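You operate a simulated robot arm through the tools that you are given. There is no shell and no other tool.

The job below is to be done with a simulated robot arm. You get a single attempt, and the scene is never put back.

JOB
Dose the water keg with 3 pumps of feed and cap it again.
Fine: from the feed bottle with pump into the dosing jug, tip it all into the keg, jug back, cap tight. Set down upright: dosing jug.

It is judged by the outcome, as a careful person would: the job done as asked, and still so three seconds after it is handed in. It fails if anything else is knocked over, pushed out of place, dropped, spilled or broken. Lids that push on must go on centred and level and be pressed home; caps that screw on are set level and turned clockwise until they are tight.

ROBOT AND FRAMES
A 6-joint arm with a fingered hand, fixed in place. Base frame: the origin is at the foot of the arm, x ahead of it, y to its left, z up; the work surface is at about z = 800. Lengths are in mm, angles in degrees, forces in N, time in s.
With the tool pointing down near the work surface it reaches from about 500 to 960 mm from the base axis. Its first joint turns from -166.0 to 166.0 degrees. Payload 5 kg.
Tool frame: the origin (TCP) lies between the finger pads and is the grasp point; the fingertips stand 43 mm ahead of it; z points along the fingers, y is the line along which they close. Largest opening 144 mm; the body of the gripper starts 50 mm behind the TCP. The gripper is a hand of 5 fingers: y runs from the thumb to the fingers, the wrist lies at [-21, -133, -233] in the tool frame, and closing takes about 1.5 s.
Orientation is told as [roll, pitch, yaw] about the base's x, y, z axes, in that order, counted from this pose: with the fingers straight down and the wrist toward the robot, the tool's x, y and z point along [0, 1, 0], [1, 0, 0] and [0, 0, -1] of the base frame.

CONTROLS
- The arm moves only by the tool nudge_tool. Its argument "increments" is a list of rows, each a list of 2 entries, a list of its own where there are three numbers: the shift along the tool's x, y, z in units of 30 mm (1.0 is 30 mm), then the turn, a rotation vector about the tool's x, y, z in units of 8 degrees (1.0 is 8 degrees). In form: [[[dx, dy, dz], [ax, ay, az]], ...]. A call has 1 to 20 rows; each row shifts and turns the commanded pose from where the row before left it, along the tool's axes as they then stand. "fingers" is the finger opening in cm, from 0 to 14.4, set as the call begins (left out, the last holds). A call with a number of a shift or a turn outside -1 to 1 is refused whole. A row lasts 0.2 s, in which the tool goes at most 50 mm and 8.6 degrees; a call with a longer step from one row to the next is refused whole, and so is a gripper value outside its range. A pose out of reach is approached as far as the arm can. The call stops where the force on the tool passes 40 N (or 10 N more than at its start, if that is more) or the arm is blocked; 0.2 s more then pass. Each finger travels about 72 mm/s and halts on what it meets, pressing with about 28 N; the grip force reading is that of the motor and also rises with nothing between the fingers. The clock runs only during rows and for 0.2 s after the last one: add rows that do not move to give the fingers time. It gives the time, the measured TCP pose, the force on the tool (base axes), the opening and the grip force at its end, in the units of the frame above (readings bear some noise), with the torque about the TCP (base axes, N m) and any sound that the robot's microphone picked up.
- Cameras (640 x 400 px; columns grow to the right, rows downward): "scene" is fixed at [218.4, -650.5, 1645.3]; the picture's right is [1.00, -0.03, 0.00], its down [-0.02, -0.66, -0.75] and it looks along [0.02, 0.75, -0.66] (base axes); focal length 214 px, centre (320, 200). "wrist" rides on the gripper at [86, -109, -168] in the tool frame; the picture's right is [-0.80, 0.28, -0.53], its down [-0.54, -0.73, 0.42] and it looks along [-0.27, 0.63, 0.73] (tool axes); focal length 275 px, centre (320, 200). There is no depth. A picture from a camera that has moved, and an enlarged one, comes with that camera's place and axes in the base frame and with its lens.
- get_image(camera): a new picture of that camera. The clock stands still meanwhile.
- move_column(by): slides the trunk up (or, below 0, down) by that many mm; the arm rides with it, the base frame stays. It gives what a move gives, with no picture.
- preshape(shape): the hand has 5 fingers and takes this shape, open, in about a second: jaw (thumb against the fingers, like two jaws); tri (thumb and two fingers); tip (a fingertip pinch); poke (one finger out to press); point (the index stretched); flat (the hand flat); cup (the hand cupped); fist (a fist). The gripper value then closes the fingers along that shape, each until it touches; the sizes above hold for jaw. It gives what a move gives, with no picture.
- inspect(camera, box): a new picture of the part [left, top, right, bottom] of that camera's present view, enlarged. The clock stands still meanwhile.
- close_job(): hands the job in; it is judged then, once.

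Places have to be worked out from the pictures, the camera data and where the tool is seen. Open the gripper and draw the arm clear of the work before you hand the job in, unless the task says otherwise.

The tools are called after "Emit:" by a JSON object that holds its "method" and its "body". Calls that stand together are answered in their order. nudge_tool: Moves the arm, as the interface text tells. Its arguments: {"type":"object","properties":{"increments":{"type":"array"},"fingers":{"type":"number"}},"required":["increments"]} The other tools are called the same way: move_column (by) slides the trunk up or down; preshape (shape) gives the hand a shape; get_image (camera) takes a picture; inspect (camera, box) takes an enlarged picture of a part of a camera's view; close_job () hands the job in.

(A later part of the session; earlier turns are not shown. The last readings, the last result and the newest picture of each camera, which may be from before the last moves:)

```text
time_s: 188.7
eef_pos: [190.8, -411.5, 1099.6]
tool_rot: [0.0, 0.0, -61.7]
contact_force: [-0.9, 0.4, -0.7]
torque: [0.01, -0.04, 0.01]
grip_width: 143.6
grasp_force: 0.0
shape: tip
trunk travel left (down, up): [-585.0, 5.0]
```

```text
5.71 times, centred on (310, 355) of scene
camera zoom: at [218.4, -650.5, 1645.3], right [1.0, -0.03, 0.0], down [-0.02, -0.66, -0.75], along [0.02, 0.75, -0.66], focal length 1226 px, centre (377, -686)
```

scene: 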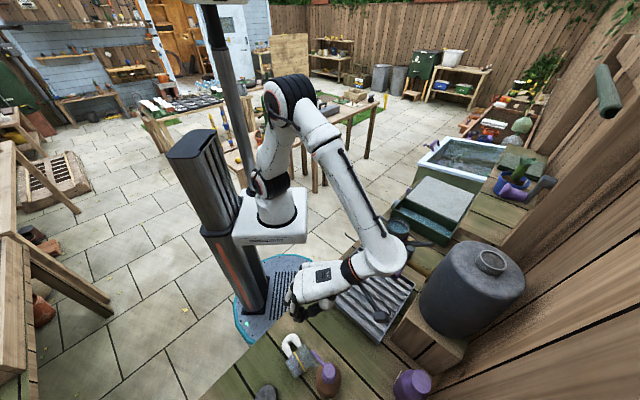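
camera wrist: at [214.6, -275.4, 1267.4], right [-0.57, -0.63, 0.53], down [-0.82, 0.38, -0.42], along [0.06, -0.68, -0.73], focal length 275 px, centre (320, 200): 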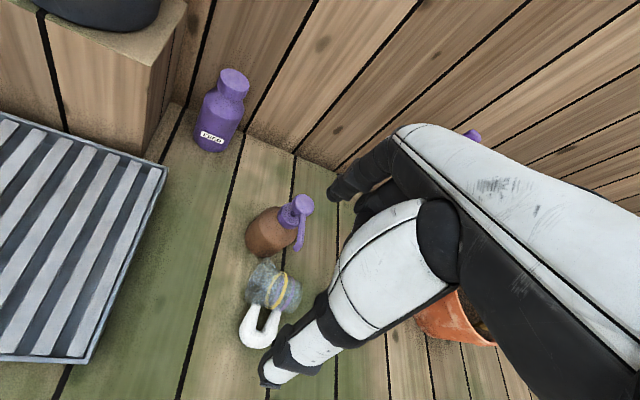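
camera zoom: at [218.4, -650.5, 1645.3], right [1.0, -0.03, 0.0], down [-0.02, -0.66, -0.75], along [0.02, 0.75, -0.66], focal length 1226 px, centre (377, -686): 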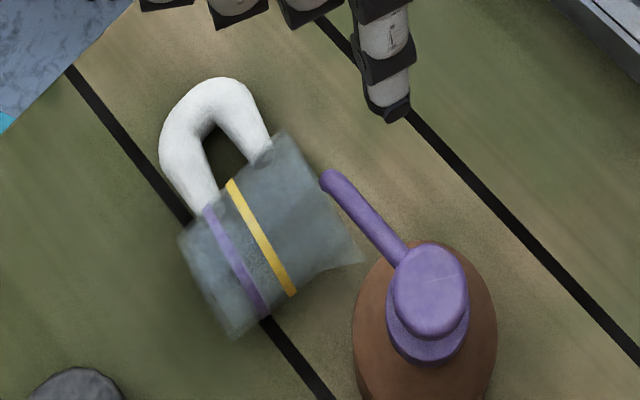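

The handle is a U of two ~20 mm rods with a 14 mm gap, 54 mm across – I can grip the whole U from above, away from the pump, and carry the jug to open bench first. I switch to tri, turn to yaw ≈ -147° and move above the U.

Emit:
{"method": "preshape", "body": {"shape": "tri"}}

Emit:
{"method": "nudge_tool", "body": {"increments": [[[0, 0, 0], [0, 0, 0.5]], [[0, 0, 0], [0, 0, 0.9]], [[0, 0, 0], [0, 0, 0.95]], [[0, 0, 0], [0, 0, 0.95]], [[0, 0, 0], [0, 0, 0.95]], [[0, 0, 0], [0, 0, 0.95]], [[0, 0, 0], [0, 0, 0.95]], [[0, 0, 0], [0, 0, 0.95]], [[0, 0, 0], [0, 0, 0.95]], [[0, 0, 0], [0, 0, 0.95]], [[0, 0, 0], [0, 0, 0.95]], [[0, 0, 0], [0, 0, 0.71]], [[0, 0, 0], [0, 0, 0]]], "fingers": 8.2}}

Emit:
{"method": "get_image", "body": {"camera": "wrist"}}

```text
time_s: 189.6
eef_pos: [190.5, -412.4, 1099.8]
tool_rot: [0.0, 0.0, -61.7]
contact_force: [0.6, 0.8, 0.3]
torque: [-0.02, 0.0, -0.02]
grip_width: 143.6
grasp_force: 0.0
shape: tri
trunk travel left (down, up): [-585.0, 5.0]
```

```text
time_s: 192.4
eef_pos: [190.2, -412.5, 1100.0]
tool_rot: [0.0, -0.1, -147.0]
contact_force: [0.5, -0.7, -0.1]
torque: [0.0, -0.03, -0.01]
grip_width: 82.2
grasp_force: 0.0
shape: tri
trunk travel left (down, up): [-585.0, 5.0]
```

```text
taken
camera wrist: at [328.0, -424.9, 1267.5], right [-0.67, 0.51, 0.53], down [0.31, 0.85, -0.42], along [-0.67, -0.12, -0.73], focal length 275 px, centre (320, 200)
```

wrist: 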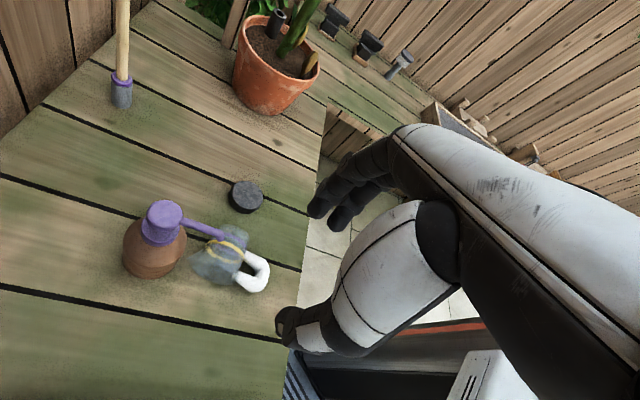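

I zoom in to fix the U handle's centre from this view.

Emit:
{"method": "inspect", "body": {"camera": "wrist", "box": [180, 210, 300, 310]}}

```text
4.00 times, centred on (240, 260) of wrist
camera zoom: at [328.0, -424.9, 1267.5], right [-0.67, 0.51, 0.53], down [0.31, 0.85, -0.42], along [-0.67, -0.12, -0.73], focal length 1101 px, centre (640, -40)
```

zoom: 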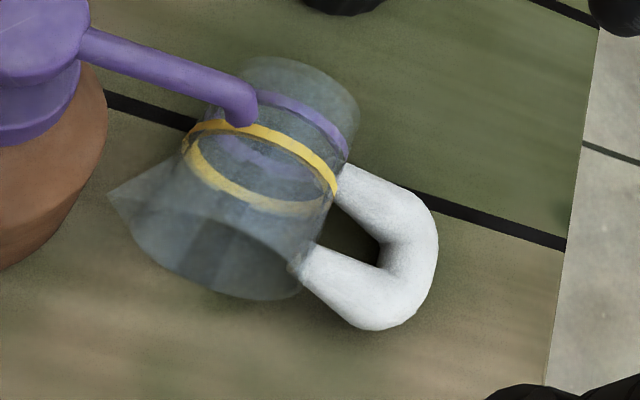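

The U's centre is at (135,-437), 61 mm across, at z≈820. I move above it and come down to just above.

Emit:
{"method": "nudge_tool", "body": {"increments": [[[-0.07, 0.66, 0], [0, 0, 0]], [[-0.07, 0.67, 0], [0, 0, 0]], [[-0.07, 0.66, 0], [0, 0, 0]], [[0, 0, 0.9], [0, 0, 0]], [[0, 0, 0.9], [0, 0, 0]], [[0, 0, 0.9], [0, 0, 0]], [[0, 0, 0.9], [0, 0, 0]], [[0, 0, 0.9], [0, 0, 0]], [[0, 0, 0.9], [0, 0, 0]], [[0, 0, 0.9], [0, 0, 0]], [[0, 0, 0.4], [0, 0, 0]], [[0, 0, 0], [0, 0, 0]]]}}

Emit:
{"method": "inspect", "body": {"camera": "wrist", "box": [170, 160, 390, 350]}}

Emit:
{"method": "inspect", "body": {"camera": "scene", "box": [260, 290, 360, 390]}}

```text
time_s: 195.0
eef_pos: [137.6, -439.0, 898.2]
tool_rot: [0.0, 0.1, -147.0]
contact_force: [-0.6, -0.2, 0.5]
torque: [0.01, -0.01, 0.0]
grip_width: 82.1
grasp_force: 0.2
shape: tri
trunk travel left (down, up): [-585.0, 5.0]
```

```text
2.11 times, centred on (280, 255) of wrist
camera zoom: at [274.9, -451.7, 1065.8], right [-0.67, 0.51, 0.53], down [0.31, 0.85, -0.42], along [-0.67, -0.12, -0.73], focal length 580 px, centre (404, 84)
```

zoom: 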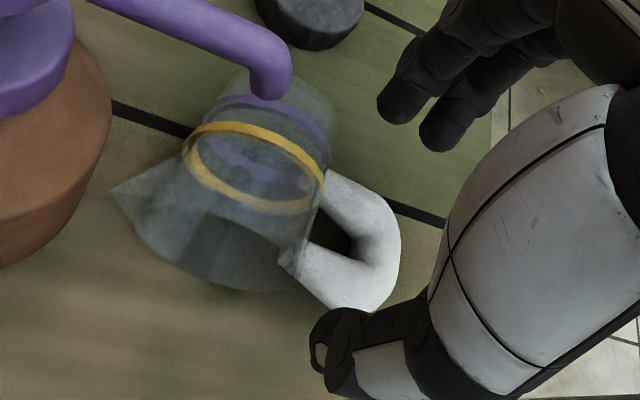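

```text
4.00 times, centred on (310, 340) of scene
camera zoom: at [218.4, -650.5, 1645.3], right [1.0, -0.03, 0.0], down [-0.02, -0.66, -0.75], along [0.02, 0.75, -0.66], focal length 858 px, centre (360, -360)
```

zoom: 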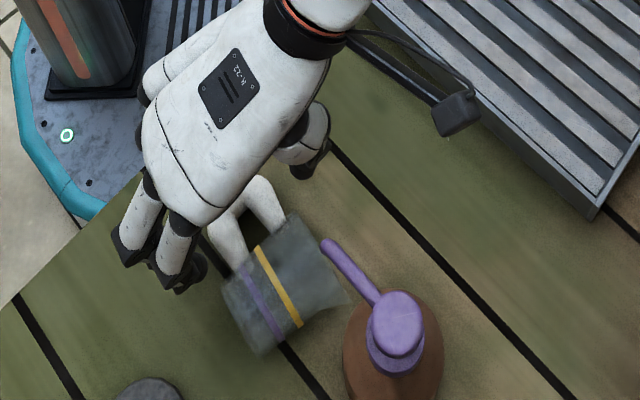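

Thumb and index straddle the U correctly. I lower the remaining 43 mm, watching for contact.

Emit:
{"method": "nudge_tool", "body": {"increments": [[[0, 0, 0.45], [0, 0, 0]], [[0, 0, 0.45], [0, 0, 0]], [[0, 0, 0.3], [0, 0, 0]], [[0, 0, 0.2], [0, 0, 0]], [[0, 0, 0], [0, 0, 0]]]}}

Emit:
{"method": "inspect", "body": {"camera": "wrist", "box": [170, 160, 390, 350]}}

Emit:
{"method": "inspect", "body": {"camera": "scene", "box": [260, 290, 360, 390]}}

```text
time_s: 196.2
eef_pos: [138.8, -439.2, 857.1]
tool_rot: [0.1, 0.0, -147.0]
contact_force: [0.2, 0.1, -0.2]
torque: [-0.01, 0.03, 0.03]
grip_width: 82.2
grasp_force: 0.0
shape: tri
trunk travel left (down, up): [-585.0, 5.0]
```

```text
2.11 times, centred on (280, 255) of wrist
camera zoom: at [275.1, -451.9, 1024.1], right [-0.67, 0.51, 0.53], down [0.31, 0.85, -0.42], along [-0.67, -0.12, -0.73], focal length 580 px, centre (404, 84)
```

zoom: 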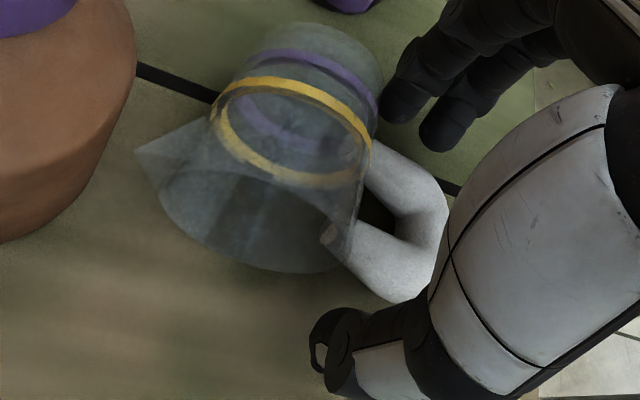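

```text
4.00 times, centred on (310, 340) of scene
camera zoom: at [218.4, -650.5, 1645.3], right [1.0, -0.03, 0.0], down [-0.02, -0.66, -0.75], along [0.02, 0.75, -0.66], focal length 858 px, centre (360, -360)
```

zoom: 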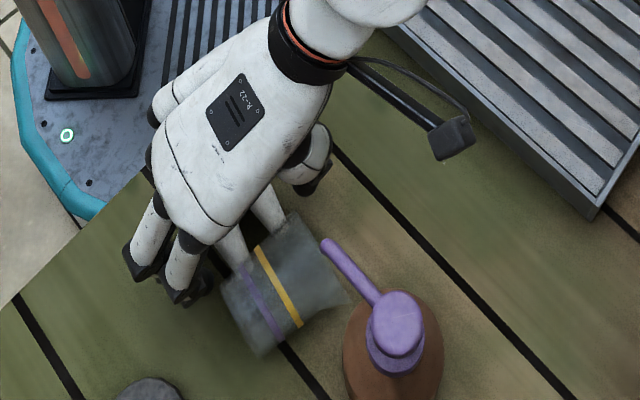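

In position around the U without contact. I close the grip on it.

Emit:
{"method": "nudge_tool", "body": {"increments": [[[0, 0, 0], [0, 0, 0]], [[0, 0, 0], [0, 0, 0]], [[0, 0, 0], [0, 0, 0]], [[0, 0, 0], [0, 0, 0]], [[0, 0, 0], [0, 0, 0]]], "fingers": 4.0}}

Emit:
{"method": "inspect", "body": {"camera": "wrist", "box": [170, 160, 390, 350]}}

Emit:
{"method": "inspect", "body": {"camera": "scene", "box": [260, 290, 360, 390]}}

```text
time_s: 197.4
eef_pos: [137.3, -437.9, 856.3]
tool_rot: [0.0, 0.0, -147.0]
contact_force: [0.0, 0.8, 2.1]
torque: [0.0, 0.02, 0.0]
grip_width: 42.7
grasp_force: 27.9
shape: tri
trunk travel left (down, up): [-585.0, 5.0]
```

```text
2.11 times, centred on (280, 255) of wrist
camera zoom: at [275.1, -451.8, 1024.5], right [-0.67, 0.51, 0.53], down [0.31, 0.85, -0.42], along [-0.67, -0.12, -0.73], focal length 580 px, centre (404, 84)
```

zoom: 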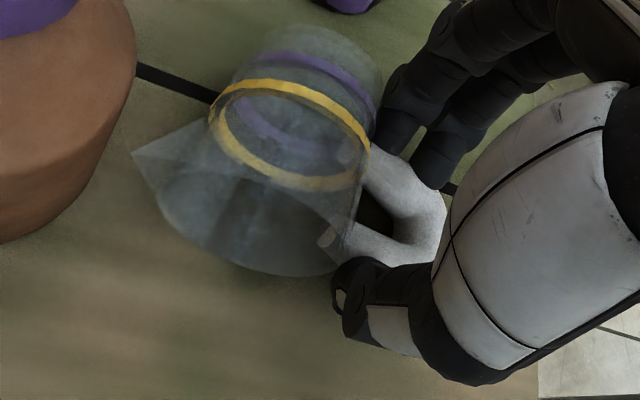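

```text
4.00 times, centred on (310, 340) of scene
camera zoom: at [218.4, -650.5, 1645.3], right [1.0, -0.03, 0.0], down [-0.02, -0.66, -0.75], along [0.02, 0.75, -0.66], focal length 858 px, centre (360, -360)
```

zoom: 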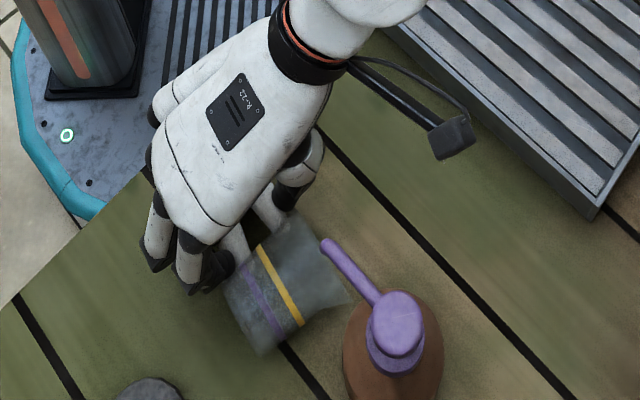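

The whole U is held firmly (28 N). I lift 60 mm and carry the lying jug to the open bench on the left.

Emit:
{"method": "nudge_tool", "body": {"increments": [[[0, 0, -0.3], [0, 0, 0]], [[0, 0, -0.7], [0, 0, 0]], [[0, 0, -0.7], [0, 0, 0]], [[0, 0, -0.5], [0, 0, 0]], [[-0.4, 0.47, 0], [0, 0, 0]], [[-0.5, 0.6, 0], [0, 0, 0]], [[-0.5, 0.6, 0], [0, 0, 0]], [[-0.28, 0.3, 0], [0, 0, 0]], [[0, 0, 0], [0, 0, 0]]]}}

Emit:
{"method": "get_image", "body": {"camera": "wrist"}}

Emit:
{"method": "inspect", "body": {"camera": "scene", "box": [230, 280, 360, 390]}}

```text
time_s: 199.4
eef_pos: [60.5, -428.8, 921.7]
tool_rot: [0.0, 0.0, -147.0]
contact_force: [0.2, -0.4, -1.6]
torque: [0.03, -0.01, 0.02]
grip_width: 42.7
grasp_force: 28.3
shape: tri
trunk travel left (down, up): [-585.0, 5.0]
```

```text
taken
camera wrist: at [197.5, -442.0, 1090.2], right [-0.67, 0.51, 0.53], down [0.31, 0.85, -0.42], along [-0.67, -0.12, -0.73], focal length 275 px, centre (320, 200)
```

wrist: 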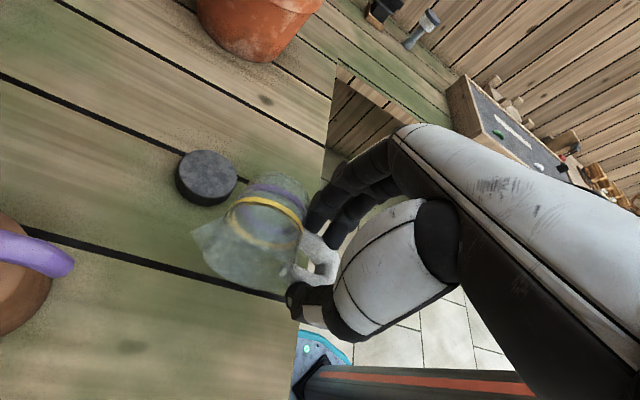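

```text
3.64 times, centred on (295, 335) of scene
camera zoom: at [218.4, -650.5, 1645.3], right [1.0, -0.03, 0.0], down [-0.02, -0.66, -0.75], along [0.02, 0.75, -0.66], focal length 780 px, centre (411, -291)
```

zoom: 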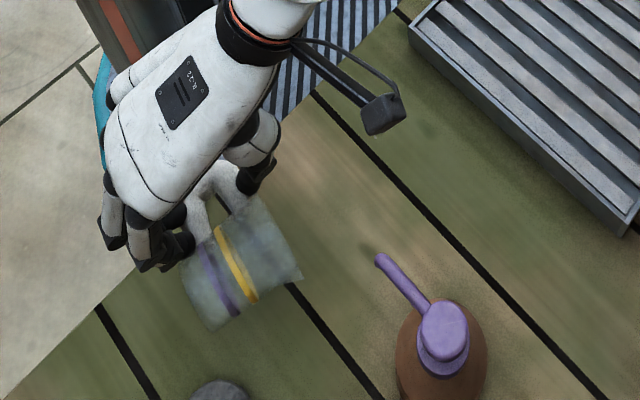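

The jug hangs securely over free bench. Now I roll the hand by +40° first, turning the jug's mouth upward, and check.

Emit:
{"method": "nudge_tool", "body": {"increments": [[[0, 0, 0], [0.5, 0, 0]], [[0, 0, 0], [0.9, 0, 0]], [[0, 0, 0], [0.9, 0, 0]], [[0, 0, 0], [0.9, 0, 0]], [[0, 0, 0], [0.9, 0, 0]], [[0, 0, 0], [0.9, 0, 0]], [[0, 0, 0], [0, 0, 0]]]}}

Emit:
{"method": "get_image", "body": {"camera": "wrist"}}

Emit:
{"method": "inspect", "body": {"camera": "scene", "box": [200, 260, 360, 390]}}

```text
time_s: 201.0
eef_pos: [60.7, -429.5, 924.3]
tool_rot: [0.1, 40.1, -147.0]
contact_force: [-0.2, -0.8, -0.2]
torque: [0.01, 0.03, 0.0]
grip_width: 42.3
grasp_force: 28.1
shape: tri
trunk travel left (down, up): [-585.0, 5.0]
```

```text
taken
camera wrist: at [85.7, -515.2, 1120.7], right [-0.9, 0.36, 0.23], down [0.4, 0.91, 0.14], along [-0.15, 0.22, -0.96], focal length 275 px, centre (320, 200)
```

wrist: 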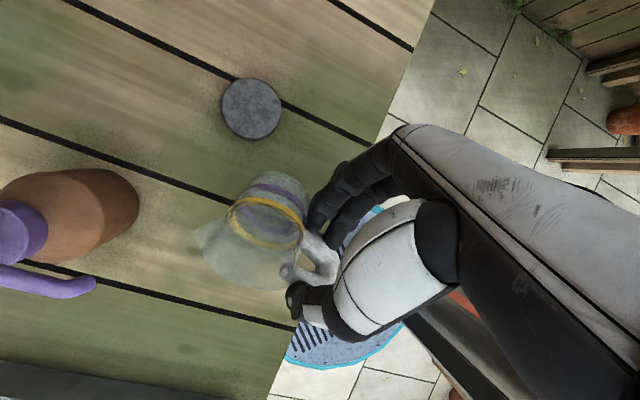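

```text
3.08 times, centred on (280, 325) of scene
camera zoom: at [218.4, -650.5, 1645.3], right [1.0, -0.03, 0.0], down [-0.02, -0.66, -0.75], along [0.02, 0.75, -0.66], focal length 660 px, centre (443, -185)
```

zoom: 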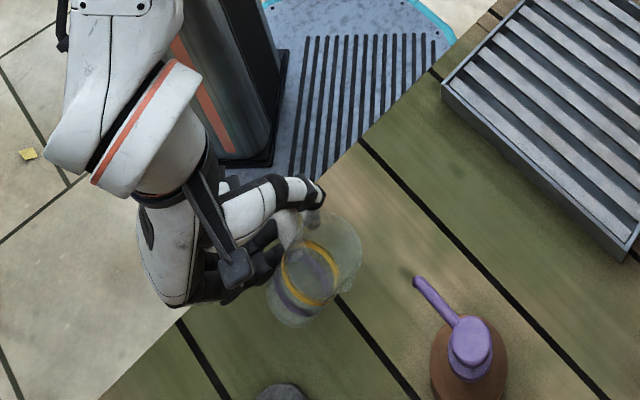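

Reach is fine. I roll on to 70°, so the jug is only ~20° from upright.

Emit:
{"method": "nudge_tool", "body": {"increments": [[[0, 0, 0], [0.75, 0, 0]], [[0, 0, 0], [0.75, 0, 0]], [[0, 0, 0], [0.75, 0, 0]], [[0, 0, 0], [0.75, 0, 0]], [[0, 0, 0], [0.75, 0, 0]], [[0, 0, 0], [0, 0, 0]]]}}

Emit:
{"method": "get_image", "body": {"camera": "wrist"}}

Emit:
{"method": "inspect", "body": {"camera": "scene", "box": [200, 260, 360, 390]}}

```text
time_s: 202.4
eef_pos: [60.1, -428.6, 922.9]
tool_rot: [-0.1, 70.1, -147.0]
contact_force: [-0.6, -0.3, -0.9]
torque: [0.0, -0.03, -0.02]
grip_width: 42.4
grasp_force: 27.8
shape: tri
trunk travel left (down, up): [-585.0, 5.0]
```

```text
taken
camera wrist: at [5.5, -567.3, 1081.8], right [-0.94, 0.34, -0.09], down [0.24, 0.81, 0.54], along [0.25, 0.48, -0.84], focal length 275 px, centre (320, 200)
```

wrist: 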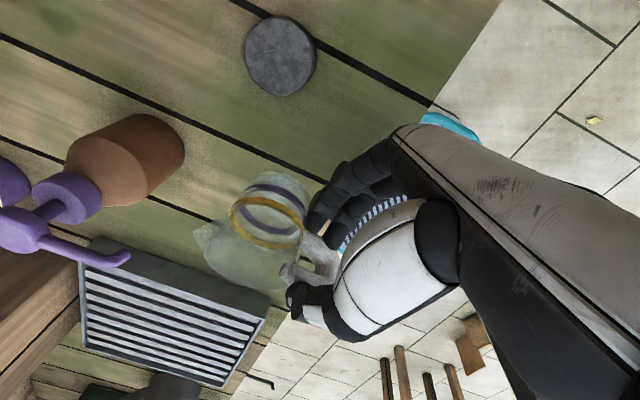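

```text
3.08 times, centred on (280, 325) of scene
camera zoom: at [218.4, -650.5, 1645.3], right [1.0, -0.03, 0.0], down [-0.02, -0.66, -0.75], along [0.02, 0.75, -0.66], focal length 660 px, centre (443, -185)
```

zoom: 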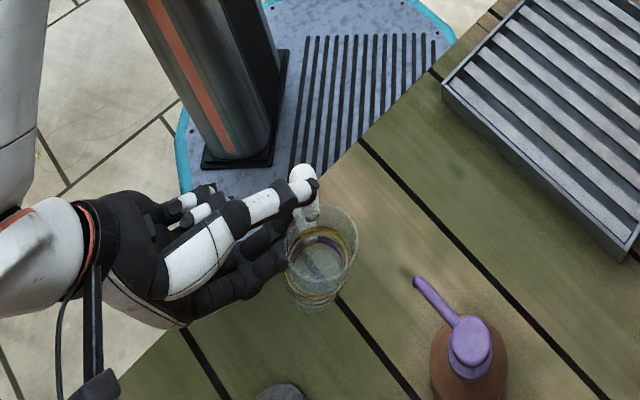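

The jug is almost upright in the hand over free bench. I zoom to see it, then lower it.

Emit:
{"method": "inspect", "body": {"camera": "scene", "box": [260, 300, 340, 370]}}

Emit:
{"method": "nudge_tool", "body": {"increments": [[[0, 0.3, 0.11], [0, 0, 0]], [[0, 0.5, 0.182], [0, 0, 0]], [[0, 0.4, 0.146], [0, 0, 0]], [[0, 0.2, 0.073], [0, 0, 0]], [[0, 0, 0], [0, 0, 0]]]}}

Emit:
{"method": "inspect", "body": {"camera": "scene", "box": [260, 300, 340, 370]}}

Emit:
{"method": "inspect", "body": {"camera": "wrist", "box": [160, 140, 380, 340]}}

```text
5.71 times, centred on (300, 335) of scene
camera zoom: at [218.4, -650.5, 1645.3], right [1.0, -0.03, 0.0], down [-0.02, -0.66, -0.75], along [0.02, 0.75, -0.66], focal length 1226 px, centre (434, -571)
```

zoom: 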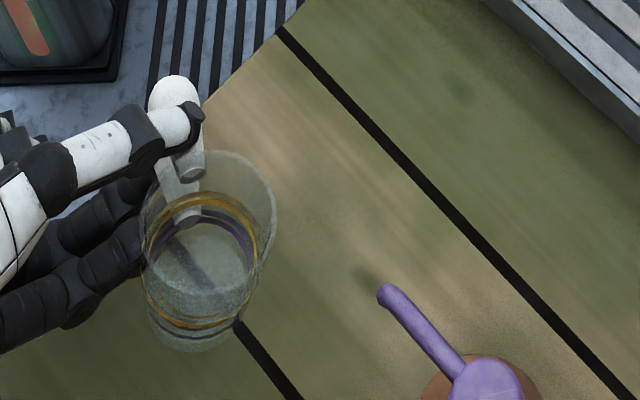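

```text
time_s: 203.6
eef_pos: [60.0, -428.4, 878.0]
tool_rot: [-0.1, 70.0, -147.0]
contact_force: [0.4, 0.2, -1.1]
torque: [-0.02, 0.03, -0.01]
grip_width: 42.5
grasp_force: 28.0
shape: tri
trunk travel left (down, up): [-585.0, 5.0]
```

```text
5.71 times, centred on (300, 335) of scene
camera zoom: at [218.4, -650.5, 1645.3], right [1.0, -0.03, 0.0], down [-0.02, -0.66, -0.75], along [0.02, 0.75, -0.66], focal length 1226 px, centre (434, -571)
```

zoom: 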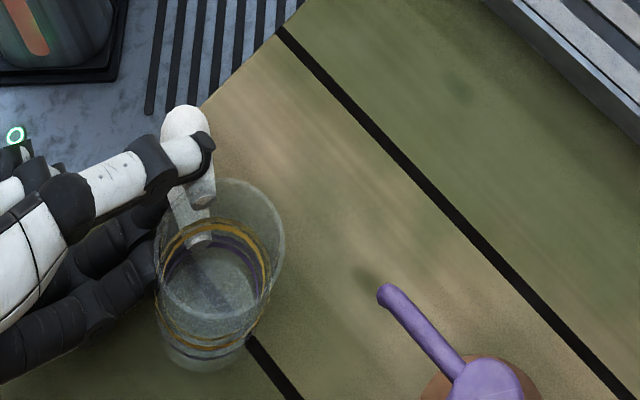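

```text
2.00 times, centred on (270, 240) of wrist
camera zoom: at [5.8, -566.6, 1036.9], right [-0.94, 0.34, -0.08], down [0.25, 0.81, 0.54], along [0.25, 0.48, -0.84], focal length 551 px, centre (420, 120)
```

zoom: 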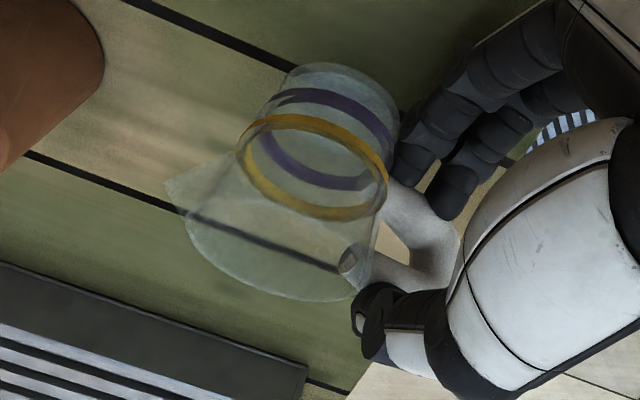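

It looks good: leaning ~15–20° with the base edge near the bench. I lower in small steps until it touches.

Emit:
{"method": "nudge_tool", "body": {"increments": [[[0, 0.15, 0.055], [0, 0, 0]], [[0, 0.12, 0.044], [0, 0, 0]], [[0, 0.1, 0.036], [0, 0, 0]], [[0, 0, 0], [0, 0, 0]]]}}

Emit:
{"method": "nudge_tool", "body": {"increments": [[[0, 0.07, 0.026], [0, 0, 0]], [[0, 0.07, 0.026], [0, 0, 0]], [[0, 0, 0], [0, 0, 0]]]}}

Emit:
{"method": "inspect", "body": {"camera": "scene", "box": [260, 300, 340, 370]}}

```text
time_s: 204.6
eef_pos: [60.2, -430.3, 867.7]
tool_rot: [0.5, 69.9, -146.8]
contact_force: [-5.8, -1.7, 20.4]
torque: [-0.4, 1.26, 0.0]
grip_width: 41.1
grasp_force: 28.4
shape: tri
trunk travel left (down, up): [-585.0, 5.0]
```

```text
time_s: 205.1
eef_pos: [60.7, -430.1, 866.0]
tool_rot: [0.8, 69.8, -146.3]
contact_force: [-3.7, 4.6, 20.4]
torque: [0.03, 1.13, -0.22]
grip_width: 40.2
grasp_force: 28.7
shape: tri
trunk travel left (down, up): [-585.0, 5.0]
stopped in row 2: the force on the tool passed its limit at 43 N (the readings are from after the stop); the commanded pose is now the measured one
```

```text
5.71 times, centred on (300, 335) of scene
camera zoom: at [218.4, -650.5, 1645.3], right [1.0, -0.03, 0.0], down [-0.02, -0.66, -0.75], along [0.02, 0.75, -0.66], focal length 1226 px, centre (434, -571)
```

zoom: 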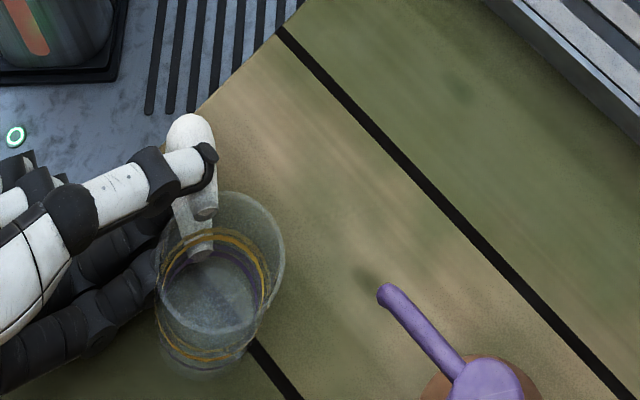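

The torque shows that the hand's knuckles touched the bench, not the jug. I lift again and shift 55 mm toward the robot so the knuckles overhang the bench's front edge, then roll to 80°.

Emit:
{"method": "nudge_tool", "body": {"increments": [[[0, -0.4, -0.146], [0, 0, 0]], [[0, -0.5, -0.182], [0, 0, 0]], [[0, -0.4, -0.146], [0, 0, 0]], [[-0.6, 0.043, -0.12], [0, 0, 0]], [[-0.6, 0.043, -0.12], [0, 0, 0]], [[-0.6, 0.043, -0.12], [0, 0, 0]], [[0, 0, 0], [0.625, 0, 0]], [[0, 0, 0], [0.625, 0, 0]], [[0, 0, 0], [0, 0, 0]]]}}

Emit:
{"method": "get_image", "body": {"camera": "wrist"}}

Emit:
{"method": "inspect", "body": {"camera": "scene", "box": [220, 270, 340, 370]}}

```text
time_s: 207.1
eef_pos: [19.9, -390.3, 906.3]
tool_rot: [0.9, 79.9, -146.1]
contact_force: [0.1, -0.8, -0.8]
torque: [0.04, 0.03, -0.02]
grip_width: 40.8
grasp_force: 27.8
shape: tri
trunk travel left (down, up): [-585.0, 5.0]
```

```text
taken
camera wrist: at [-55.7, -543.0, 1042.9], right [-0.92, 0.35, -0.19], down [0.16, 0.75, 0.64], along [0.37, 0.56, -0.75], focal length 275 px, centre (320, 200)
```

wrist: 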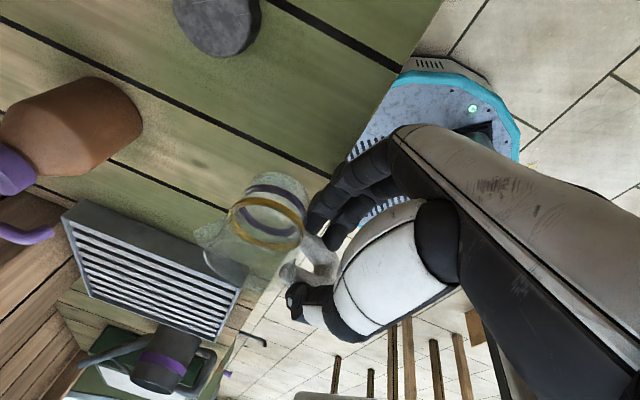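

```text
4.00 times, centred on (280, 320) of scene
camera zoom: at [218.4, -650.5, 1645.3], right [1.0, -0.03, 0.0], down [-0.02, -0.66, -0.75], along [0.02, 0.75, -0.66], focal length 858 px, centre (480, -280)
```

zoom: 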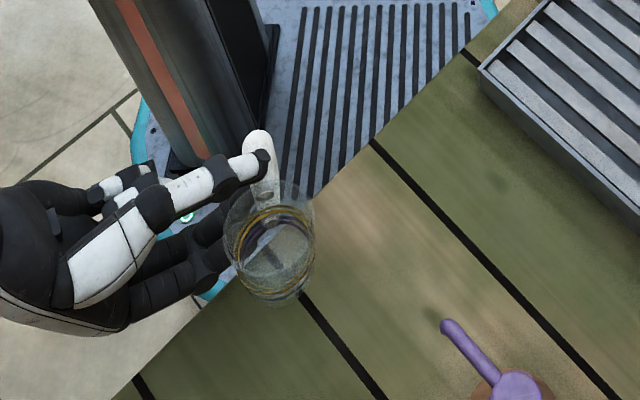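

The jug is above the bench with the knuckles off the edge. I lower it 42 mm, then continue gently to contact.

Emit:
{"method": "nudge_tool", "body": {"increments": [[[0, 0.3, 0.053], [0, 0, 0]], [[0, 0.45, 0.08], [0, 0, 0]], [[0, 0.4, 0.07], [0, 0, 0]], [[0, 0.23, 0.04], [0, 0, 0]], [[0, 0, 0], [0, 0, 0]]]}}

Emit:
{"method": "inspect", "body": {"camera": "scene", "box": [220, 270, 340, 370]}}

```text
time_s: 208.3
eef_pos: [21.0, -391.5, 863.4]
tool_rot: [0.9, 79.9, -146.1]
contact_force: [-0.3, 0.3, -0.2]
torque: [0.01, 0.04, -0.02]
grip_width: 40.9
grasp_force: 27.8
shape: tri
trunk travel left (down, up): [-585.0, 5.0]
```

```text
4.00 times, centred on (280, 320) of scene
camera zoom: at [218.4, -650.5, 1645.3], right [1.0, -0.03, 0.0], down [-0.02, -0.66, -0.75], along [0.02, 0.75, -0.66], focal length 858 px, centre (480, -280)
```

zoom: 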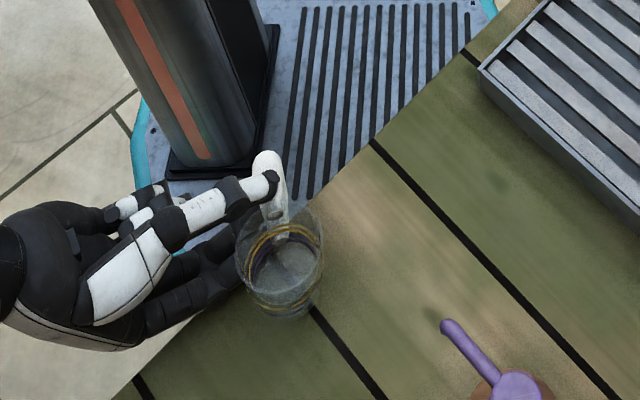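

No contact yet at 863. I continue down in 3 mm steps.

Emit:
{"method": "nudge_tool", "body": {"increments": [[[0, 0.1, 0.0174], [0, 0, 0]], [[0, 0.1, 0.0174], [0, 0, 0]], [[0, 0, 0], [0, 0, 0]]]}}

Emit:
{"method": "nudge_tool", "body": {"increments": [[[0, 0.1, 0.0174], [0, 0, 0]], [[0, 0.06, 0.0104], [0, 0, 0]], [[0, 0, 0], [0, 0, 0]]]}}

Emit:
{"method": "inspect", "body": {"camera": "scene", "box": [240, 290, 320, 360]}}

```text
time_s: 209.1
eef_pos: [19.0, -391.6, 858.2]
tool_rot: [1.4, 79.8, -145.8]
contact_force: [-1.2, -0.8, 13.1]
torque: [-0.38, 0.35, -0.05]
grip_width: 40.3
grasp_force: 27.9
shape: tri
trunk travel left (down, up): [-585.0, 5.0]
```

```text
time_s: 209.8
eef_pos: [20.6, -393.7, 854.0]
tool_rot: [1.6, 79.7, -145.5]
contact_force: [0.3, 0.0, 1.5]
torque: [0.0, 0.01, 0.01]
grip_width: 31.4
grasp_force: 27.9
shape: tri
trunk travel left (down, up): [-585.0, 5.0]
stopped in row 3: the force on the tool passed its limit at 41 N (the readings are from after the stop); the commanded pose is now the measured one
```

```text
5.71 times, centred on (280, 325) of scene
camera zoom: at [218.4, -650.5, 1645.3], right [1.0, -0.03, 0.0], down [-0.02, -0.66, -0.75], along [0.02, 0.75, -0.66], focal length 1226 px, centre (549, -514)
```

zoom: 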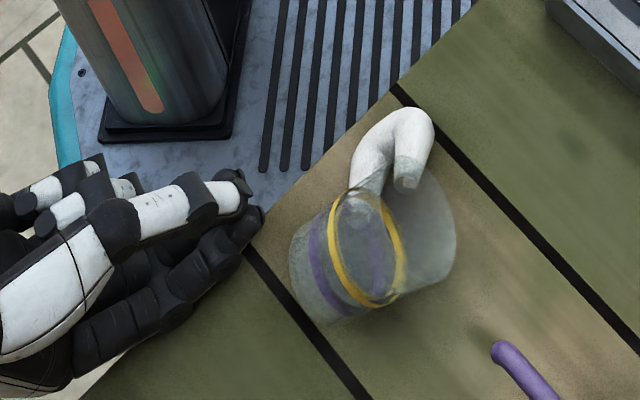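

The jug slipped out of the grip when the fingers met the bench edge; it lies on its side on the bench again, empty. I raise the hand away gently and see where it settles.

Emit:
{"method": "nudge_tool", "body": {"increments": [[[0, -0.3, -0.25], [0, 0, 0]], [[0, -0.5, -0.3], [0, 0, 0]], [[0, -0.8, -0.3], [0, 0, 0]], [[0, -0.8, -0.3], [0, 0, 0]], [[0, -0.8, -0.3], [0, 0, 0]], [[0, 0, 0], [0, 0, 0]]]}}

Emit:
{"method": "inspect", "body": {"camera": "scene", "box": [240, 280, 340, 370]}}

Emit:
{"method": "get_image", "body": {"camera": "wrist"}}

```text
time_s: 211.2
eef_pos: [-0.7, -406.8, 957.1]
tool_rot: [1.8, 79.6, -145.3]
contact_force: [-0.3, 0.8, -0.1]
torque: [0.02, -0.01, -0.05]
grip_width: 31.4
grasp_force: 27.9
shape: tri
trunk travel left (down, up): [-585.0, 5.0]
```

```text
4.44 times, centred on (290, 325) of scene
camera zoom: at [218.4, -650.5, 1645.3], right [1.0, -0.03, 0.0], down [-0.02, -0.66, -0.75], along [0.02, 0.75, -0.66], focal length 953 px, centre (453, -356)
```

zoom: 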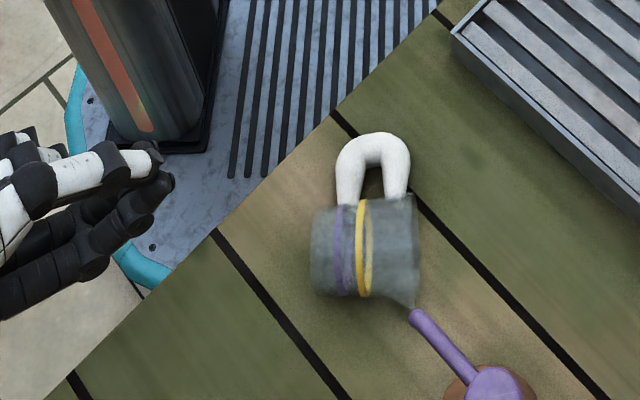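

```text
taken
camera wrist: at [-78.1, -557.3, 1094.4], right [-0.92, 0.36, -0.19], down [0.16, 0.75, 0.64], along [0.37, 0.55, -0.75], focal length 275 px, centre (320, 200)
```

wrist: 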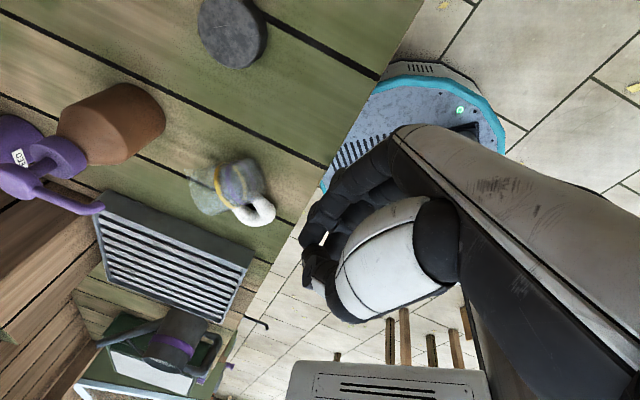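

The jug now lies at about (159,-412), axis along x, handle toward +y, not touching the pump. I roll the hand back to pointing down and open, ready to take the U handle again.

Emit:
{"method": "nudge_tool", "body": {"increments": [[[0, -0.9, -0.16], [0, 0, 0]], [[0, -0.9, -0.16], [-0.6, 0, 0]], [[0, 0, 0], [-0.95, 0, 0]], [[0, 0, 0], [-0.95, 0, 0]], [[0, 0, 0], [-0.95, 0, 0]], [[0, 0, 0], [-0.95, 0, 0]], [[0, 0, 0], [-0.95, 0, 0]], [[0, 0, 0], [-0.95, 0, 0]], [[0, 0, 0], [-0.95, 0, 0]], [[0, 0, 0], [-0.95, 0, 0]], [[0, 0, 0], [-0.95, 0, 0]], [[0, 0, 0], [-0.8, 0, 0]], [[0, 0, 0], [0, -0.2, 0.9]], [[0, 0, 0], [0, 0, 0.9]], [[0, 0, 0], [0, 0, 0.9]], [[0, 0, 0], [0, 0, 0.9]], [[0, 0, 0], [0, 0, 0.7]], [[0, 0, 0], [0, 0, 0]]], "fingers": 8.2}}

Emit:
{"method": "get_image", "body": {"camera": "wrist"}}

Emit:
{"method": "get_image", "body": {"camera": "scene"}}

```text
time_s: 215.1
eef_pos: [-2.1, -407.5, 1012.3]
tool_rot: [-1.3, -0.5, 178.4]
contact_force: [0.1, -0.5, 0.5]
torque: [0.02, 0.02, 0.03]
grip_width: 81.9
grasp_force: 0.1
shape: tri
trunk travel left (down, up): [-585.0, 5.0]
```

```text
taken
camera wrist: at [105.3, -499.4, 1176.5], right [-0.26, 0.79, 0.55], down [0.74, 0.53, -0.42], along [-0.63, 0.3, -0.72], focal length 275 px, centre (320, 200)
```

wrist: 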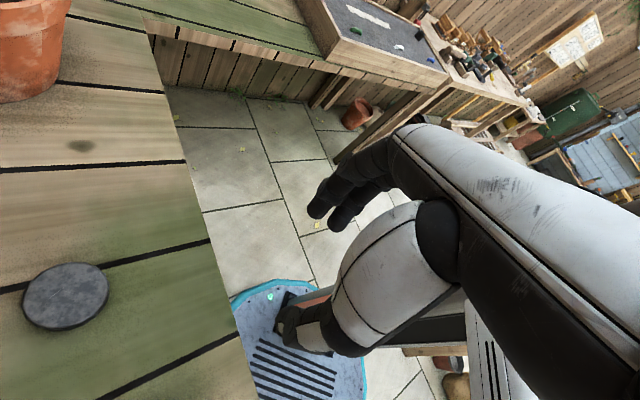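

```text
taken
```

scene: 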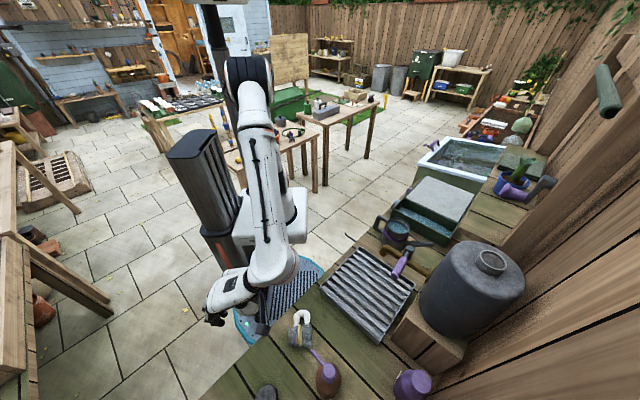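

Hand is down and open. I move above the U handle (around (163,-366)) and descend to just above it.

Emit:
{"method": "nudge_tool", "body": {"increments": [[[0, 0, 0], [0.06, 0.16, 0.2]], [[-0.23, -0.9, 0], [0, 0, 0]], [[-0.23, -0.9, 0], [0, 0, 0]], [[-0.23, -0.9, 0], [0, 0, 0]], [[-0.23, -0.9, 0], [0, 0, 0]], [[-0.23, -0.9, 0], [0, 0, 0]], [[-0.23, -0.95, 0], [0, 0, 0]], [[0, 0, 0.7], [0, 0, 0]], [[0, 0, 0.7], [0, 0, 0]], [[0, 0, 0], [0, 0, 0]]]}}

Emit:
{"method": "get_image", "body": {"camera": "wrist"}}

Emit:
{"method": "inspect", "body": {"camera": "scene", "box": [250, 280, 350, 370]}}

```text
time_s: 217.2
eef_pos: [164.8, -374.5, 970.0]
tool_rot: [0.1, -0.1, 176.8]
contact_force: [0.3, 0.4, -0.1]
torque: [0.02, 0.03, 0.02]
grip_width: 81.7
grasp_force: 0.0
shape: tri
trunk travel left (down, up): [-585.0, 5.0]
```

```text
taken
camera wrist: at [267.5, -465.9, 1136.8], right [-0.24, 0.81, 0.53], down [0.75, 0.5, -0.42], along [-0.61, 0.3, -0.73], focal length 275 px, centre (320, 200)
```

wrist: 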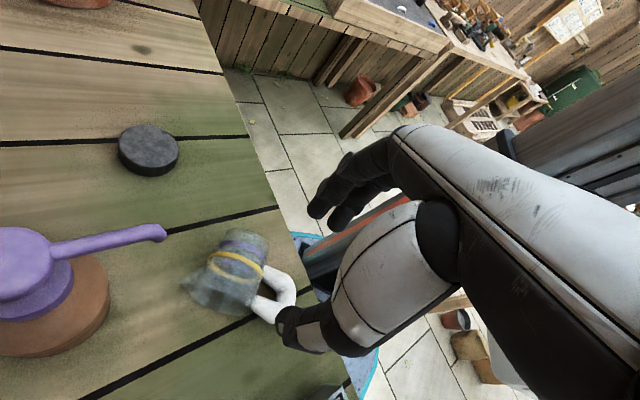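

```text
4.44 times, centred on (300, 325) of scene
camera zoom: at [218.4, -650.5, 1645.3], right [1.0, -0.03, 0.0], down [-0.02, -0.66, -0.75], along [0.02, 0.75, -0.66], focal length 953 px, centre (409, -356)
```

zoom: 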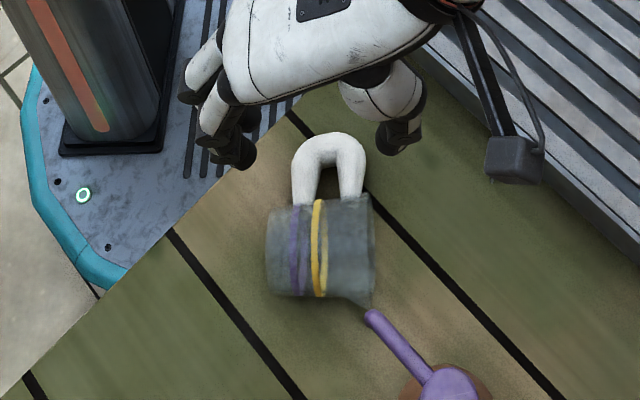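

The U is between thumb and fingers; small correction and down to z≈857 around it.

Emit:
{"method": "nudge_tool", "body": {"increments": [[[-0.29, 0.09, 0], [0, 0, -0.2]], [[0, 0, 0.8], [0, 0, 0]], [[0, 0, 0.8], [0, 0, 0]], [[0, 0, 0.8], [0, 0, 0]], [[0, 0, 0.6], [0, 0, 0]], [[0, 0, 0.5], [0, 0, 0]], [[0, 0, 0.27], [0, 0, 0]], [[0, 0, 0], [0, 0, 0]]]}}

Emit:
{"method": "inspect", "body": {"camera": "wrist", "box": [170, 160, 390, 350]}}

Emit:
{"method": "inspect", "body": {"camera": "scene", "box": [250, 280, 350, 370]}}

```text
time_s: 219.1
eef_pos: [162.2, -365.8, 856.1]
tool_rot: [0.2, -0.1, 178.5]
contact_force: [0.2, 0.4, -0.6]
torque: [0.02, -0.01, -0.04]
grip_width: 82.0
grasp_force: 0.0
shape: tri
trunk travel left (down, up): [-585.0, 5.0]
```

```text
2.11 times, centred on (280, 255) of wrist
camera zoom: at [267.8, -454.0, 1024.0], right [-0.26, 0.8, 0.53], down [0.74, 0.52, -0.42], along [-0.62, 0.28, -0.73], focal length 580 px, centre (404, 84)
```

zoom: 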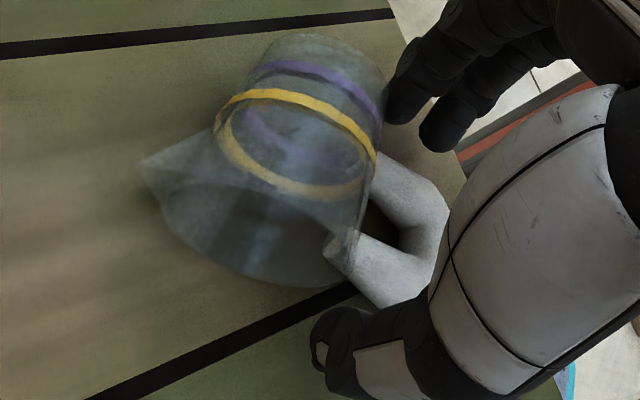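

```text
4.44 times, centred on (300, 325) of scene
camera zoom: at [218.4, -650.5, 1645.3], right [1.0, -0.03, 0.0], down [-0.02, -0.66, -0.75], along [0.02, 0.75, -0.66], focal length 953 px, centre (409, -356)
```

zoom: 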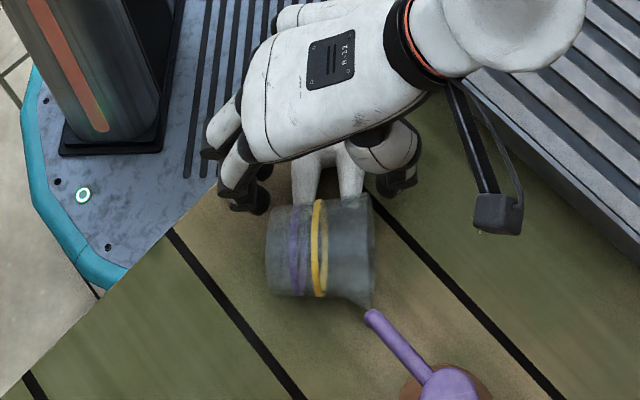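

Same good relation as before. I close on the U, lift 35 mm and carry the jug left to about (100,-440).

Emit:
{"method": "nudge_tool", "body": {"increments": [[[0, 0, 0], [0, 0, 0]], [[0, 0, 0], [0, 0, 0]], [[0, 0, 0], [0, 0, 0]], [[0, 0, 0], [0, 0, 0]], [[0, 0, 0], [0, 0, 0]]], "fingers": 3.0}}

Emit:
{"method": "nudge_tool", "body": {"increments": [[[0, 0, -0.3], [0, 0, 0]], [[0, 0, -0.5], [0, 0, 0]], [[0, 0, -0.37], [0, 0, 0]], [[0.25, 0.48, 0], [0, 0, 0]], [[0.25, 0.49, 0], [0, 0, 0]], [[0.25, 0.49, 0], [0, 0, 0]], [[0.23, 0.48, 0], [0, 0, 0]], [[0, 0, 0], [0, 0, 0]]]}}

Emit:
{"method": "inspect", "body": {"camera": "scene", "box": [240, 280, 350, 380]}}

Emit:
{"method": "inspect", "body": {"camera": "wrist", "box": [170, 160, 390, 350]}}

```text
time_s: 220.2
eef_pos: [161.4, -365.4, 856.7]
tool_rot: [0.0, 0.0, 178.4]
contact_force: [1.1, 0.4, 3.1]
torque: [0.0, 0.02, 0.01]
grip_width: 43.2
grasp_force: 27.9
shape: tri
trunk travel left (down, up): [-585.0, 5.0]
```

```text
time_s: 222.1
eef_pos: [103.0, -393.3, 890.7]
tool_rot: [0.1, -0.1, 178.5]
contact_force: [0.2, -0.1, -0.5]
torque: [0.01, -0.01, 0.0]
grip_width: 43.1
grasp_force: 29.0
shape: tri
trunk travel left (down, up): [-585.0, 5.0]
```

```text
4.00 times, centred on (295, 330) of scene
camera zoom: at [218.4, -650.5, 1645.3], right [1.0, -0.03, 0.0], down [-0.02, -0.66, -0.75], along [0.02, 0.75, -0.66], focal length 858 px, centre (420, -320)
```

zoom: 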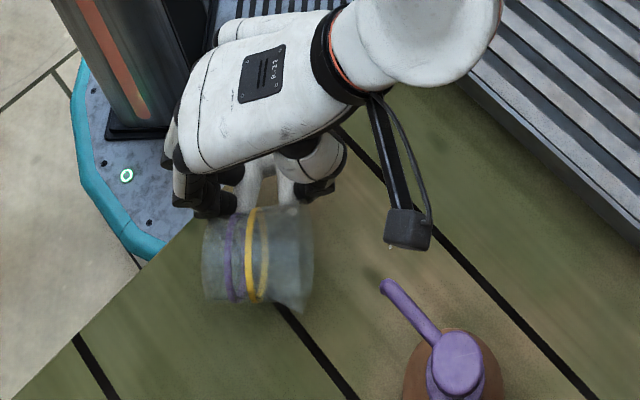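

```text
2.11 times, centred on (280, 255) of wrist
camera zoom: at [208.3, -482.6, 1059.0], right [-0.26, 0.8, 0.53], down [0.74, 0.52, -0.42], along [-0.62, 0.28, -0.73], focal length 580 px, centre (404, 84)
```

zoom: 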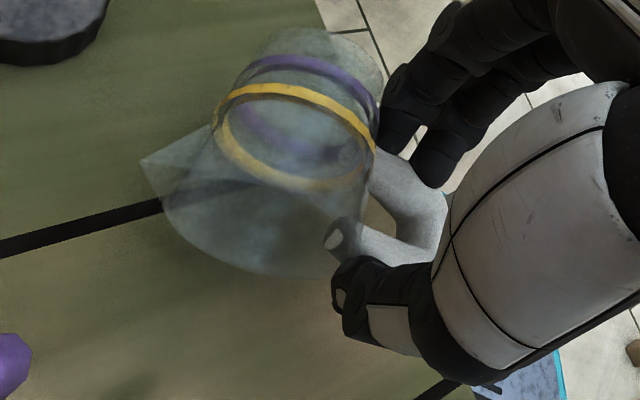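

The jug is held by the U again. I'll stand it up here with less roll (60°, where the jug's base touches before my knuckles): first yaw by +30° for reach, then roll to 60° at this height.

Emit:
{"method": "nudge_tool", "body": {"increments": [[[0, 0, -0.5], [0, 0, -0.5]], [[0, 0, -0.5], [0, 0, -0.9]], [[0, 0, 0], [0, 0, -0.9]], [[0, 0, 0], [0, 0, -0.9]], [[0, 0, 0], [0, 0, -0.6]], [[0, 0, 0], [0.5, 0, 0]], [[0, 0, 0], [0.9, 0, 0]], [[0, 0, 0], [0.9, 0, 0]], [[0, 0, 0], [0.9, 0, 0]], [[0, 0, 0], [0.9, 0, 0]], [[0, 0, 0], [0.9, 0, 0]], [[0, 0, 0], [0.9, 0, 0]], [[0, 0, 0], [0.9, 0, 0]], [[0, 0, 0], [0.7, 0, 0]], [[0, 0, 0], [0, 0, 0]]]}}

Emit:
{"method": "get_image", "body": {"camera": "wrist"}}

Emit:
{"method": "inspect", "body": {"camera": "scene", "box": [220, 270, 350, 380]}}

```text
time_s: 225.2
eef_pos: [102.6, -392.9, 921.7]
tool_rot: [0.2, 60.0, -151.0]
contact_force: [-0.7, 0.7, 0.2]
torque: [0.03, -0.01, 0.01]
grip_width: 43.1
grasp_force: 28.4
shape: tri
trunk travel left (down, up): [-585.0, 5.0]
```

```text
taken
camera wrist: at [63.8, -512.5, 1099.7], right [-0.91, 0.41, 0.02], down [0.38, 0.83, 0.42], along [0.15, 0.39, -0.91], focal length 275 px, centre (320, 200)
```

wrist: 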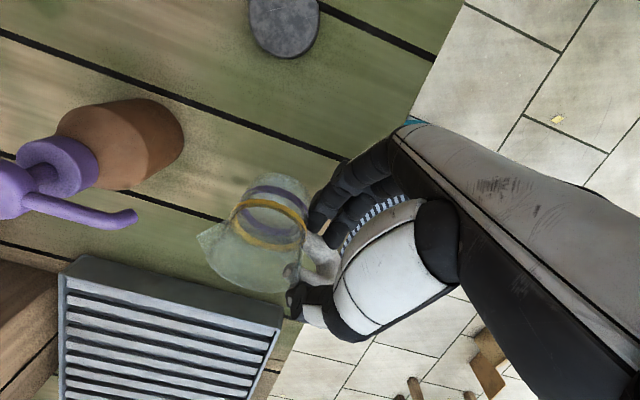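

```text
3.64 times, centred on (285, 325) of scene
camera zoom: at [218.4, -650.5, 1645.3], right [1.0, -0.03, 0.0], down [-0.02, -0.66, -0.75], along [0.02, 0.75, -0.66], focal length 780 px, centre (447, -254)
```

zoom: 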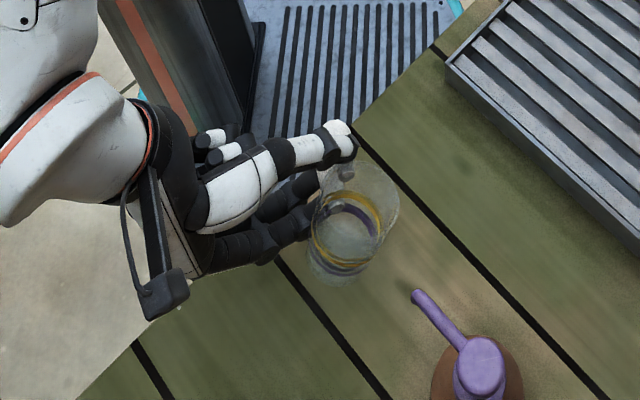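

R=60° pose is fine, jug over free bench. I lower 48 mm, then gently to contact.

Emit:
{"method": "nudge_tool", "body": {"increments": [[[0, 0.3, 0.173], [0, 0, 0]], [[0, 0.46, 0.266], [0, 0, 0]], [[0, 0.4, 0.231], [0, 0, 0]], [[0, 0.2, 0.115], [0, 0, 0]], [[0, 0, 0], [0, 0, 0]]]}}

Emit:
{"method": "inspect", "body": {"camera": "scene", "box": [250, 290, 340, 370]}}

Emit:
{"method": "inspect", "body": {"camera": "wrist", "box": [170, 140, 370, 340]}}

```text
time_s: 226.4
eef_pos: [101.8, -393.1, 874.7]
tool_rot: [0.0, 59.9, -151.0]
contact_force: [-1.0, 0.4, -0.4]
torque: [0.02, -0.01, -0.05]
grip_width: 42.7
grasp_force: 28.2
shape: tri
trunk travel left (down, up): [-585.0, 5.0]
```

```text
5.00 times, centred on (295, 330) of scene
camera zoom: at [218.4, -650.5, 1645.3], right [1.0, -0.03, 0.0], down [-0.02, -0.66, -0.75], along [0.02, 0.75, -0.66], focal length 1072 px, centre (445, -450)
```

zoom: 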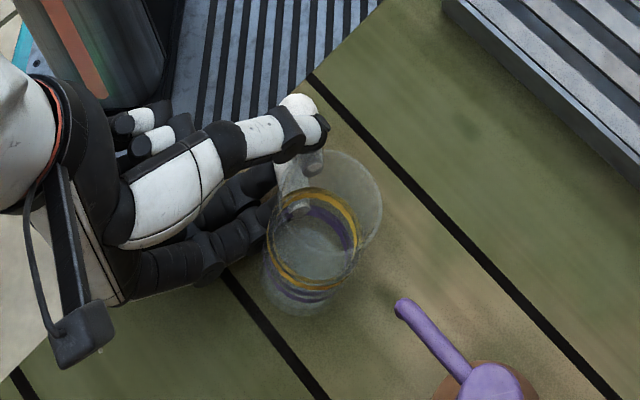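

```text
2.00 times, centred on (270, 240) of wrist
camera zoom: at [64.0, -512.4, 1052.4], right [-0.91, 0.41, 0.02], down [0.38, 0.83, 0.42], along [0.15, 0.39, -0.91], focal length 551 px, centre (420, 120)
```

zoom: 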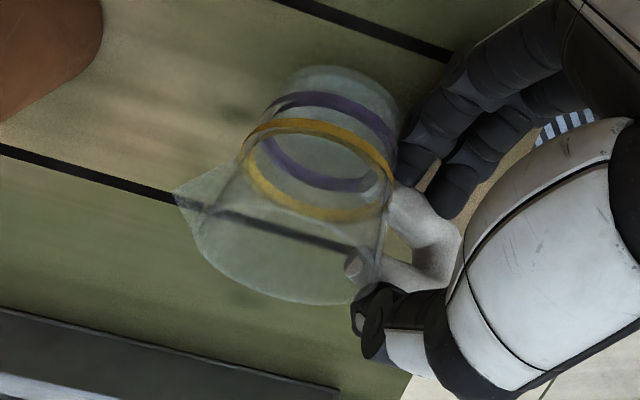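

I ease it down in 2–3 mm steps watching force and torque.

Emit:
{"method": "nudge_tool", "body": {"increments": [[[0, 0.087, 0.05], [0, 0, 0]], [[0, 0.087, 0.05], [0, 0, 0]], [[0, 0, 0], [0, 0, 0]]]}}

Emit:
{"method": "nudge_tool", "body": {"increments": [[[0, 0.058, 0.033], [0, 0, 0]], [[0, 0, 0], [0, 0, 0]]]}}

```text
time_s: 227.2
eef_pos: [101.7, -392.8, 868.8]
tool_rot: [0.1, 59.8, -151.1]
contact_force: [-1.0, -0.1, 0.1]
torque: [0.02, 0.02, 0.04]
grip_width: 43.1
grasp_force: 27.9
shape: tri
trunk travel left (down, up): [-585.0, 5.0]
```

```text
time_s: 227.8
eef_pos: [102.1, -394.3, 866.5]
tool_rot: [0.2, 59.9, -151.1]
contact_force: [0.3, 0.0, -0.6]
torque: [0.02, 0.02, 0.01]
grip_width: 43.0
grasp_force: 28.3
shape: tri
trunk travel left (down, up): [-585.0, 5.0]
```

Still free at 866.5. Two more small steps.

Emit:
{"method": "nudge_tool", "body": {"increments": [[[0, 0.058, 0.033], [0, 0, 0]], [[0, 0, 0], [0, 0, 0]]]}}

Emit:
{"method": "nudge_tool", "body": {"increments": [[[0, 0.04, 0.023], [0, 0, 0]], [[0, 0, 0], [0, 0, 0]]]}}

```text
time_s: 228.4
eef_pos: [102.5, -392.8, 865.0]
tool_rot: [0.0, 60.0, -150.9]
contact_force: [-1.1, -0.5, -1.0]
torque: [0.0, -0.01, 0.0]
grip_width: 43.0
grasp_force: 28.2
shape: tri
trunk travel left (down, up): [-585.0, 5.0]
```

```text
time_s: 229.1
eef_pos: [102.4, -393.8, 863.5]
tool_rot: [0.2, 60.0, -151.0]
contact_force: [-1.4, -0.1, 5.3]
torque: [0.08, 0.24, 0.03]
grip_width: 43.0
grasp_force: 28.1
shape: tri
trunk travel left (down, up): [-585.0, 5.0]
```

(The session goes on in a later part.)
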